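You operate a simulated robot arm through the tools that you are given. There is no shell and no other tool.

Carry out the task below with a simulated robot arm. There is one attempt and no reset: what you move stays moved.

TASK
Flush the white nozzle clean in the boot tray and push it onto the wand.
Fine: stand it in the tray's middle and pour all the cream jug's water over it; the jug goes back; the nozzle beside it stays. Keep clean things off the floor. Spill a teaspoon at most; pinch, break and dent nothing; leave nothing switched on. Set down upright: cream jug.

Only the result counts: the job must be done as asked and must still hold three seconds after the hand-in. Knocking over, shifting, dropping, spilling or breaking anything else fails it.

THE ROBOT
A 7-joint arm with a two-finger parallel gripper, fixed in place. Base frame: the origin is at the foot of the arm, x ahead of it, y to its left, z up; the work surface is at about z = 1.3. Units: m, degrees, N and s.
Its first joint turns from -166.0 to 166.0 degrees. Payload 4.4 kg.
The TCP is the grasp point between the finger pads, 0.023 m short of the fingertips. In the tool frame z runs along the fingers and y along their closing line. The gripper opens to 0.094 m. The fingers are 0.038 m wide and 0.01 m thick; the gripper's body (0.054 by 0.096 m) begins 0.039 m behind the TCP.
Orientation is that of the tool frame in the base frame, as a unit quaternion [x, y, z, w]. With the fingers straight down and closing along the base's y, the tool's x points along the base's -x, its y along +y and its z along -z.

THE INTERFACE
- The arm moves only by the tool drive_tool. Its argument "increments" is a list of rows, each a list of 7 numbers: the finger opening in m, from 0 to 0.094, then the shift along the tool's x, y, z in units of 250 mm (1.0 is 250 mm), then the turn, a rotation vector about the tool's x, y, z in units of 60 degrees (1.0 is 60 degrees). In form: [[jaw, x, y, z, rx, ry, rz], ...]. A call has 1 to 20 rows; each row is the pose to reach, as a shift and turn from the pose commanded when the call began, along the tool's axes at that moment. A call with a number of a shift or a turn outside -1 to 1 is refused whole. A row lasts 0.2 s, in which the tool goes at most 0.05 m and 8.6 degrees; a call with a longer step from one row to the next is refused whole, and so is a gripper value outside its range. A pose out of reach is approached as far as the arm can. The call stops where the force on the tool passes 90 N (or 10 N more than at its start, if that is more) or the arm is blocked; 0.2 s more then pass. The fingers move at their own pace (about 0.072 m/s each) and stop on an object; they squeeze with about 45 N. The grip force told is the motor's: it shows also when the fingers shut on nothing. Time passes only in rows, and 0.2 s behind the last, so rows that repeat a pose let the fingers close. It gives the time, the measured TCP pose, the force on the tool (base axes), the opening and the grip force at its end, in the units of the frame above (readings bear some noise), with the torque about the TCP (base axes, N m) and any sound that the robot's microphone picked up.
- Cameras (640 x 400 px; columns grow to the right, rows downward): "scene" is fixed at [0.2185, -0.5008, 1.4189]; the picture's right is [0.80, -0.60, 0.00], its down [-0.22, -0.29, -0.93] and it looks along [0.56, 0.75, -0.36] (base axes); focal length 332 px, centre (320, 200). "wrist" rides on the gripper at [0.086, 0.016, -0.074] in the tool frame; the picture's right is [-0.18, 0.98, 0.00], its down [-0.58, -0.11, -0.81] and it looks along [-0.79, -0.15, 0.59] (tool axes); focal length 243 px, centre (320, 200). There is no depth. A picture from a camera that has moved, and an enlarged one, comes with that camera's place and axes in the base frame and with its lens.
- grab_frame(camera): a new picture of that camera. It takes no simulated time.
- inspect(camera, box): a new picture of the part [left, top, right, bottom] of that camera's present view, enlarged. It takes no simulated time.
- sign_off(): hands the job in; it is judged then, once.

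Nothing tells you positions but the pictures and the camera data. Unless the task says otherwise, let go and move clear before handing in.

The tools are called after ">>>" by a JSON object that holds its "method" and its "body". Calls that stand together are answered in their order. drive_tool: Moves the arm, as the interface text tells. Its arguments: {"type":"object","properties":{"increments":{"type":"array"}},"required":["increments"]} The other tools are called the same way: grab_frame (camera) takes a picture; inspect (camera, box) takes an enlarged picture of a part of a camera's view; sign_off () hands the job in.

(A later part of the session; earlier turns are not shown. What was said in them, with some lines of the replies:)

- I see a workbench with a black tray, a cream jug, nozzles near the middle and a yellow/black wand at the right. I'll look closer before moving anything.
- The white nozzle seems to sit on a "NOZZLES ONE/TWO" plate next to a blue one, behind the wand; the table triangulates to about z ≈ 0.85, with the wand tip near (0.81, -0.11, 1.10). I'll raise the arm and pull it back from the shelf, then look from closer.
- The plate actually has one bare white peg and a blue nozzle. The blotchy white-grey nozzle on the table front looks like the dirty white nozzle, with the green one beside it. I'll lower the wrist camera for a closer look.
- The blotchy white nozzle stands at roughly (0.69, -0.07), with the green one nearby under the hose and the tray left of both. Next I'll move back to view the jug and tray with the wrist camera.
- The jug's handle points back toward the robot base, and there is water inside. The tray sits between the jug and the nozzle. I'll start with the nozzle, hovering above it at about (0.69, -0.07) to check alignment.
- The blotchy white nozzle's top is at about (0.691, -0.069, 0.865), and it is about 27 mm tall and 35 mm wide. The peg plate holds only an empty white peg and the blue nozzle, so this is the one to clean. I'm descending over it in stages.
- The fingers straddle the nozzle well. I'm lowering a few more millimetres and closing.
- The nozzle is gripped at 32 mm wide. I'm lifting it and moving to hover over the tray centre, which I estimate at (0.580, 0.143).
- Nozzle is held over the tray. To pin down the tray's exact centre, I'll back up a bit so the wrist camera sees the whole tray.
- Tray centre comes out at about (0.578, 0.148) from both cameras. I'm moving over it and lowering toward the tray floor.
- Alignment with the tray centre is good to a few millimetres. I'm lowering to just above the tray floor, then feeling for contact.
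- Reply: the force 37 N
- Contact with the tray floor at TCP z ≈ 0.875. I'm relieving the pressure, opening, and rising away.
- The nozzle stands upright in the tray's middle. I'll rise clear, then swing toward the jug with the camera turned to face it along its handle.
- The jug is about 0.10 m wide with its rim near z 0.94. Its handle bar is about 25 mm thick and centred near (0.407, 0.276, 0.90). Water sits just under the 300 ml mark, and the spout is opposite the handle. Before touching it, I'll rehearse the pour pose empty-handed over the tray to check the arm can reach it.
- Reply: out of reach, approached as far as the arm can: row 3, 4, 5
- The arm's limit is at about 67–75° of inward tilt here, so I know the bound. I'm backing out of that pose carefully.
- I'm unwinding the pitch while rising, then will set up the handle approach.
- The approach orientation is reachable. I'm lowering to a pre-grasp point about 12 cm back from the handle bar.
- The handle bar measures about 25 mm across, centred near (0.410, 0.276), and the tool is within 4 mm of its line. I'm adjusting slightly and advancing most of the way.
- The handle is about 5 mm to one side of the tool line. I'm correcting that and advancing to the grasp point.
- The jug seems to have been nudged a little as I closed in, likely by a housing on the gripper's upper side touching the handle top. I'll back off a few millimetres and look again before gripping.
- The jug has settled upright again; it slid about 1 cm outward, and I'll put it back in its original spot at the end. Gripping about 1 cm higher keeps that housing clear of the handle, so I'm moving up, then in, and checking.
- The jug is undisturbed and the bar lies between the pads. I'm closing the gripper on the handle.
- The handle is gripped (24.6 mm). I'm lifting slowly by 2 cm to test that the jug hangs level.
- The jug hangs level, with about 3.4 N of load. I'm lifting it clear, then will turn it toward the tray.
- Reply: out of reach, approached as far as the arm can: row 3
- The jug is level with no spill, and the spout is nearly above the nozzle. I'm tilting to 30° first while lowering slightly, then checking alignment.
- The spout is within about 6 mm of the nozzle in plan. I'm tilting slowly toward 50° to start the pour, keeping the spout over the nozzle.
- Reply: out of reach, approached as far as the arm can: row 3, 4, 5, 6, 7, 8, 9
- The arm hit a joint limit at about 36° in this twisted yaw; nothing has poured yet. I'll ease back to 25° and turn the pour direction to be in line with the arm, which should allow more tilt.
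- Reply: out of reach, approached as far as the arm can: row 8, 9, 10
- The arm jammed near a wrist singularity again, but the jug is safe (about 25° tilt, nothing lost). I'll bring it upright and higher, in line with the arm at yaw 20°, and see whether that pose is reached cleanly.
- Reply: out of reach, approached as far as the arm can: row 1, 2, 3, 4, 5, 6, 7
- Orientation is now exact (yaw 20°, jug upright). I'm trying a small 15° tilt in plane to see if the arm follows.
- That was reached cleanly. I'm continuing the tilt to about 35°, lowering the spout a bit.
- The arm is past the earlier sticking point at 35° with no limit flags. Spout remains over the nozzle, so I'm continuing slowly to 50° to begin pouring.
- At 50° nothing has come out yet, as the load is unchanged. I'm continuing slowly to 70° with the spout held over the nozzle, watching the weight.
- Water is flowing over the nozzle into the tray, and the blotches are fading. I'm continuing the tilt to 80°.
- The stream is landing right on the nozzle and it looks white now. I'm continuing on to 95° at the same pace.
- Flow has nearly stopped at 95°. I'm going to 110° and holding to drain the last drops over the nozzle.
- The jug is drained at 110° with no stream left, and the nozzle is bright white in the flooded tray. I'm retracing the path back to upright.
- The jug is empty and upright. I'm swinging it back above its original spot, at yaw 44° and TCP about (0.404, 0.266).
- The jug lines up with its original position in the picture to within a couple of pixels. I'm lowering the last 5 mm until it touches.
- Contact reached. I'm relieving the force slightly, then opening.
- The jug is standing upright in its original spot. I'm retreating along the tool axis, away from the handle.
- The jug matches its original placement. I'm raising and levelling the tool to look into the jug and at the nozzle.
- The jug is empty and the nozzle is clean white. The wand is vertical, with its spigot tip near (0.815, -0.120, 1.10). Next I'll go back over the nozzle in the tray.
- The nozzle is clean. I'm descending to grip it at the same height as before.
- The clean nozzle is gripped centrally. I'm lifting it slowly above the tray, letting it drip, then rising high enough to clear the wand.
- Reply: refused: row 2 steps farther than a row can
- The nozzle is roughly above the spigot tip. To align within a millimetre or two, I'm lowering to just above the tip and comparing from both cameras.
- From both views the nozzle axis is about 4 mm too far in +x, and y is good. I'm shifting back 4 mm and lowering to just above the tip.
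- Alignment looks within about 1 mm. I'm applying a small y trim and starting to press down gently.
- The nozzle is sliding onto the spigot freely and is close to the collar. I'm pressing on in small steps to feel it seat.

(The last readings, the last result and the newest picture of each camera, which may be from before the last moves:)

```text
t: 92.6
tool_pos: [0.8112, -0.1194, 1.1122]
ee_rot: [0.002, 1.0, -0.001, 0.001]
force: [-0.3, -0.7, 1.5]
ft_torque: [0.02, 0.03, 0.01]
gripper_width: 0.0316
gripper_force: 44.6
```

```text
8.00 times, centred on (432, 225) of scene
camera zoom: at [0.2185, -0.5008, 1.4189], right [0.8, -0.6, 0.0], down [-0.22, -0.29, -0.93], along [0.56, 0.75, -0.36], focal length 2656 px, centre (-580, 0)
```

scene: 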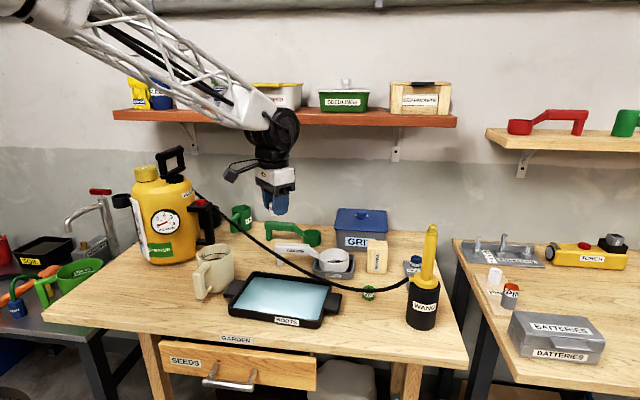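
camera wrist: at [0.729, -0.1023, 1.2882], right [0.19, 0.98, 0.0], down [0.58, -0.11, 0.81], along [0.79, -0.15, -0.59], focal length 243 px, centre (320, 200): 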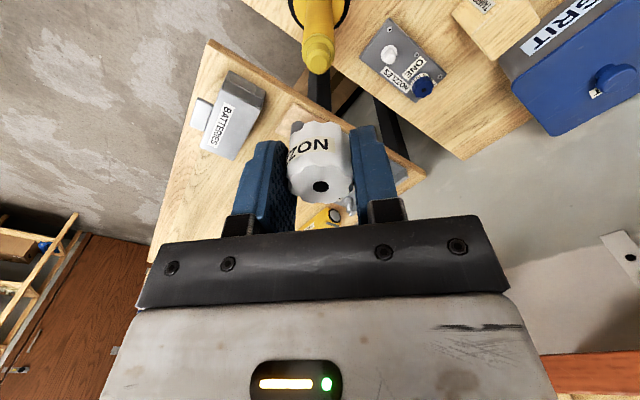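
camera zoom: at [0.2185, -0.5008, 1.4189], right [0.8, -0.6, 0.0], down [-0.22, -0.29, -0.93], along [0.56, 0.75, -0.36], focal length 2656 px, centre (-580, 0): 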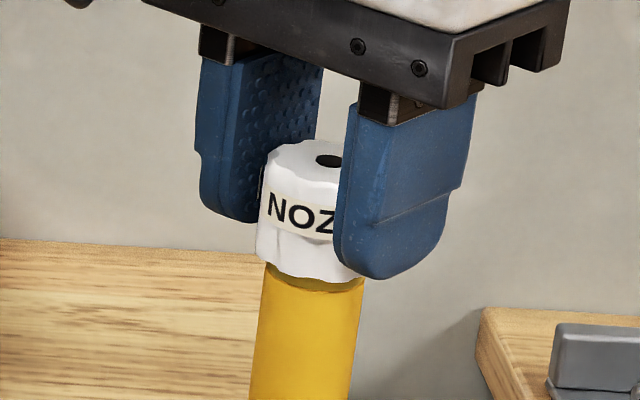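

>>> {"method": "drive_tool", "body": {"increments": [[0.03, 0, 0, 0.003, 0, 0, 0], [0.03, 0, 0, 0.006, 0, 0, 0]]}}

```text
t: 93.2
tool_pos: [0.8112, -0.1208, 1.1141]
ee_rot: [0.001, 1.0, -0.001, 0.002]
force: [3.8, 0.2, 12.0]
ft_torque: [0.11, -0.31, -0.03]
gripper_width: 0.0315
gripper_force: 45.0
heard: snap
```

I heard a snap with 12 N of force, so the nozzle appears to have clicked onto the wand. I'm checking before releasing.

>>> {"method": "inspect", "body": {"camera": "scene", "box": [410, 200, 455, 250]}}

>>> {"method": "inspect", "body": {"camera": "wrist", "box": [240, 30, 400, 230]}}

>>> {"method": "grab_frame", "body": {"camera": "scene"}}

```text
8.00 times, centred on (432, 225) of scene
camera zoom: at [0.2185, -0.5008, 1.4189], right [0.8, -0.6, 0.0], down [-0.22, -0.29, -0.93], along [0.56, 0.75, -0.36], focal length 2656 px, centre (-580, 0)
```

zoom: 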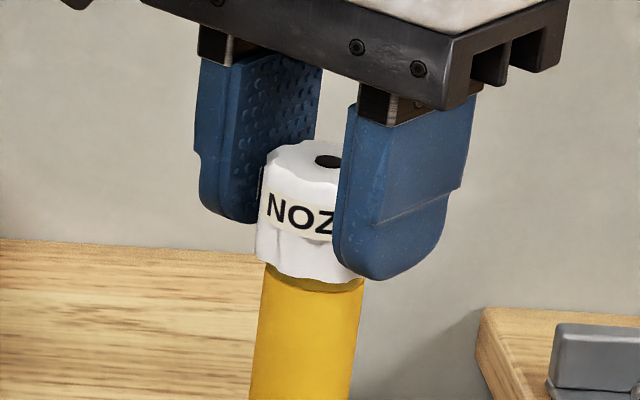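

```text
2.00 times, centred on (320, 130) of wrist
camera zoom: at [0.7235, -0.1032, 1.1876], right [0.19, 0.98, 0.0], down [0.58, -0.11, 0.81], along [0.79, -0.15, -0.59], focal length 485 px, centre (320, 340)
```

zoom: 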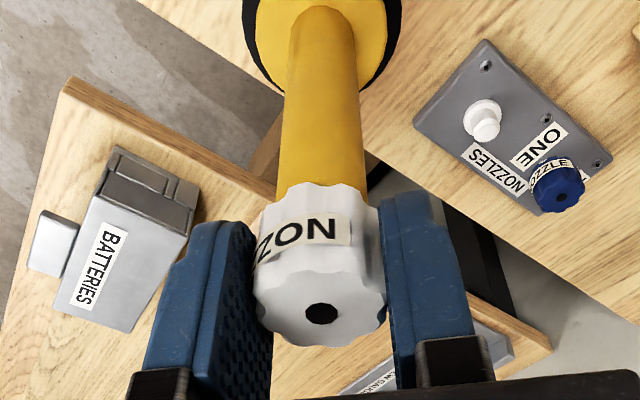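

```text
taken
```

scene: 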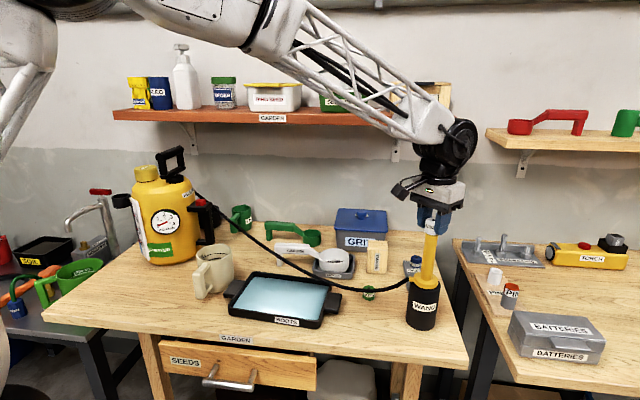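

The nozzle sits on the collar. I'm opening the fingers in place and rising straight up.

>>> {"method": "drive_tool", "body": {"increments": [[0.035, 0, 0, 0, 0, 0, 0], [0.045, 0, 0, 0, 0, 0, 0], [0.06, 0, 0, 0, 0, 0, 0], [0.06, 0, 0, 0, 0, 0, 0]]}}

>>> {"method": "inspect", "body": {"camera": "scene", "box": [410, 200, 455, 250]}}

```text
t: 94.2
tool_pos: [0.8096, -0.1201, 1.1129]
ee_rot: [0.0, 1.0, 0.0, 0.001]
force: [0.3, -0.1, -0.3]
ft_torque: [0.0, 0.04, 0.0]
gripper_width: 0.0601
gripper_force: 0.0
```

```text
8.00 times, centred on (432, 225) of scene
camera zoom: at [0.2185, -0.5008, 1.4189], right [0.8, -0.6, 0.0], down [-0.22, -0.29, -0.93], along [0.56, 0.75, -0.36], focal length 2656 px, centre (-580, 0)
```

zoom: 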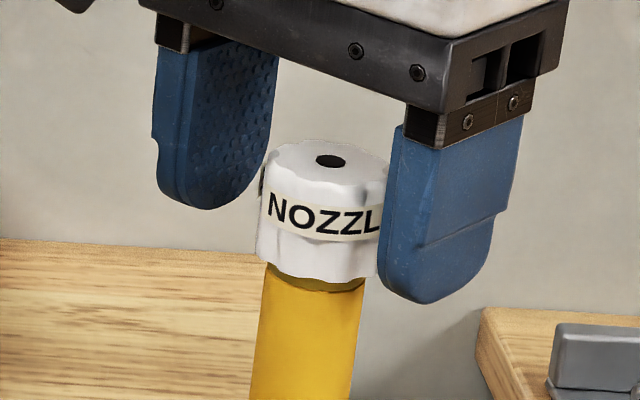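

>>> {"method": "drive_tool", "body": {"increments": [[0.065, 0, 0, -0.06, 0, 0, 0], [0.065, 0, 0, -0.16, 0, 0, 0], [0.065, 0, 0, -0.32, 0, 0, 0], [0.065, 0, 0, -0.48, 0, 0, 0], [0.065, 0.15, 0.05, -0.55, 0, 0, 0], [0.065, 0.33, 0.1, -0.55, 0, 0, 0], [0.065, 0.51, 0.15, -0.55, 0, 0, 0], [0.065, 0.66, 0.2, -0.55, 0, 0, 0]]}}

>>> {"method": "grab_frame", "body": {"camera": "scene"}}

>>> {"method": "inspect", "body": {"camera": "scene", "box": [400, 200, 460, 260]}}

>>> {"method": "inspect", "body": {"camera": "scene", "box": [180, 190, 460, 365]}}

>>> {"method": "grab_frame", "body": {"camera": "wrist"}}

```text
t: 96.0
tool_pos: [0.6462, -0.0703, 1.2476]
ee_rot: [0.0, 1.0, 0.0, 0.0]
force: [0.5, 0.8, -0.3]
ft_torque: [-0.04, 0.03, 0.0]
gripper_width: 0.0649
gripper_force: 0.0
```

```text
taken
```

scene: 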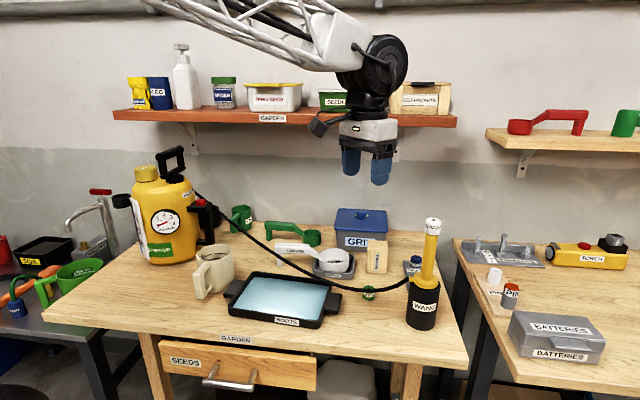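

```text
6.67 times, centred on (430, 230) of scene
camera zoom: at [0.2185, -0.5008, 1.4189], right [0.8, -0.6, 0.0], down [-0.22, -0.29, -0.93], along [0.56, 0.75, -0.36], focal length 2214 px, centre (-413, 0)
```

zoom: 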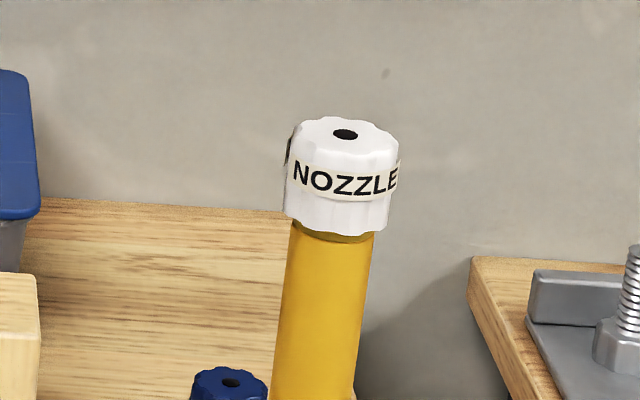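

```text
2.29 times, centred on (320, 278) of scene
camera zoom: at [0.2185, -0.5008, 1.4189], right [0.8, -0.6, 0.0], down [-0.22, -0.29, -0.93], along [0.56, 0.75, -0.36], focal length 759 px, centre (320, 23)
```

zoom: 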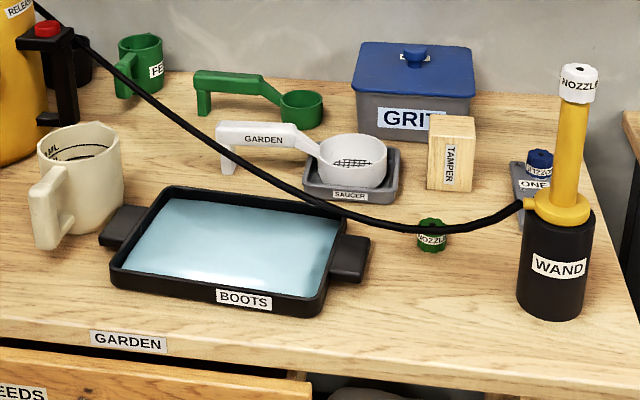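

```text
taken
camera wrist: at [0.5591, -0.0534, 1.3228], right [0.19, 0.98, 0.0], down [0.58, -0.11, 0.81], along [0.79, -0.15, -0.59], focal length 243 px, centre (320, 200)
```

wrist: 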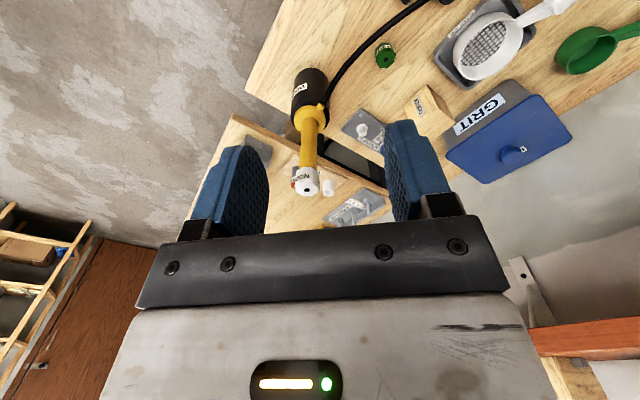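

The nozzle is snapped onto the wand, the jug is empty and upright back in its place, and the tray water is contained. The green and blue nozzles haven't moved, and the arm is clear, so I'm handing in.

>>> {"method": "sign_off", "body": {}}

```text
The job is handed in.
```

The white nozzle is clean and pushed onto the wand. It went on with an audible snap and stayed in place after I let go.

- **Flushing:** I stood the nozzle in the middle of the boot tray and poured all of the jug's water over it. The nozzle came out white, the jug is empty, and I saw no water outside the tray.
- **Jug:** On my first approach, part of the gripper nudged it about 1 cm and tilted it slightly. It settled upright and nothing spilled. It is now back upright in its original spot, matching the starting picture.
- **Other items:** The green and blue nozzles haven't moved, and nothing fell on the floor. I didn't switch anything on. The arm is clear of the bench.
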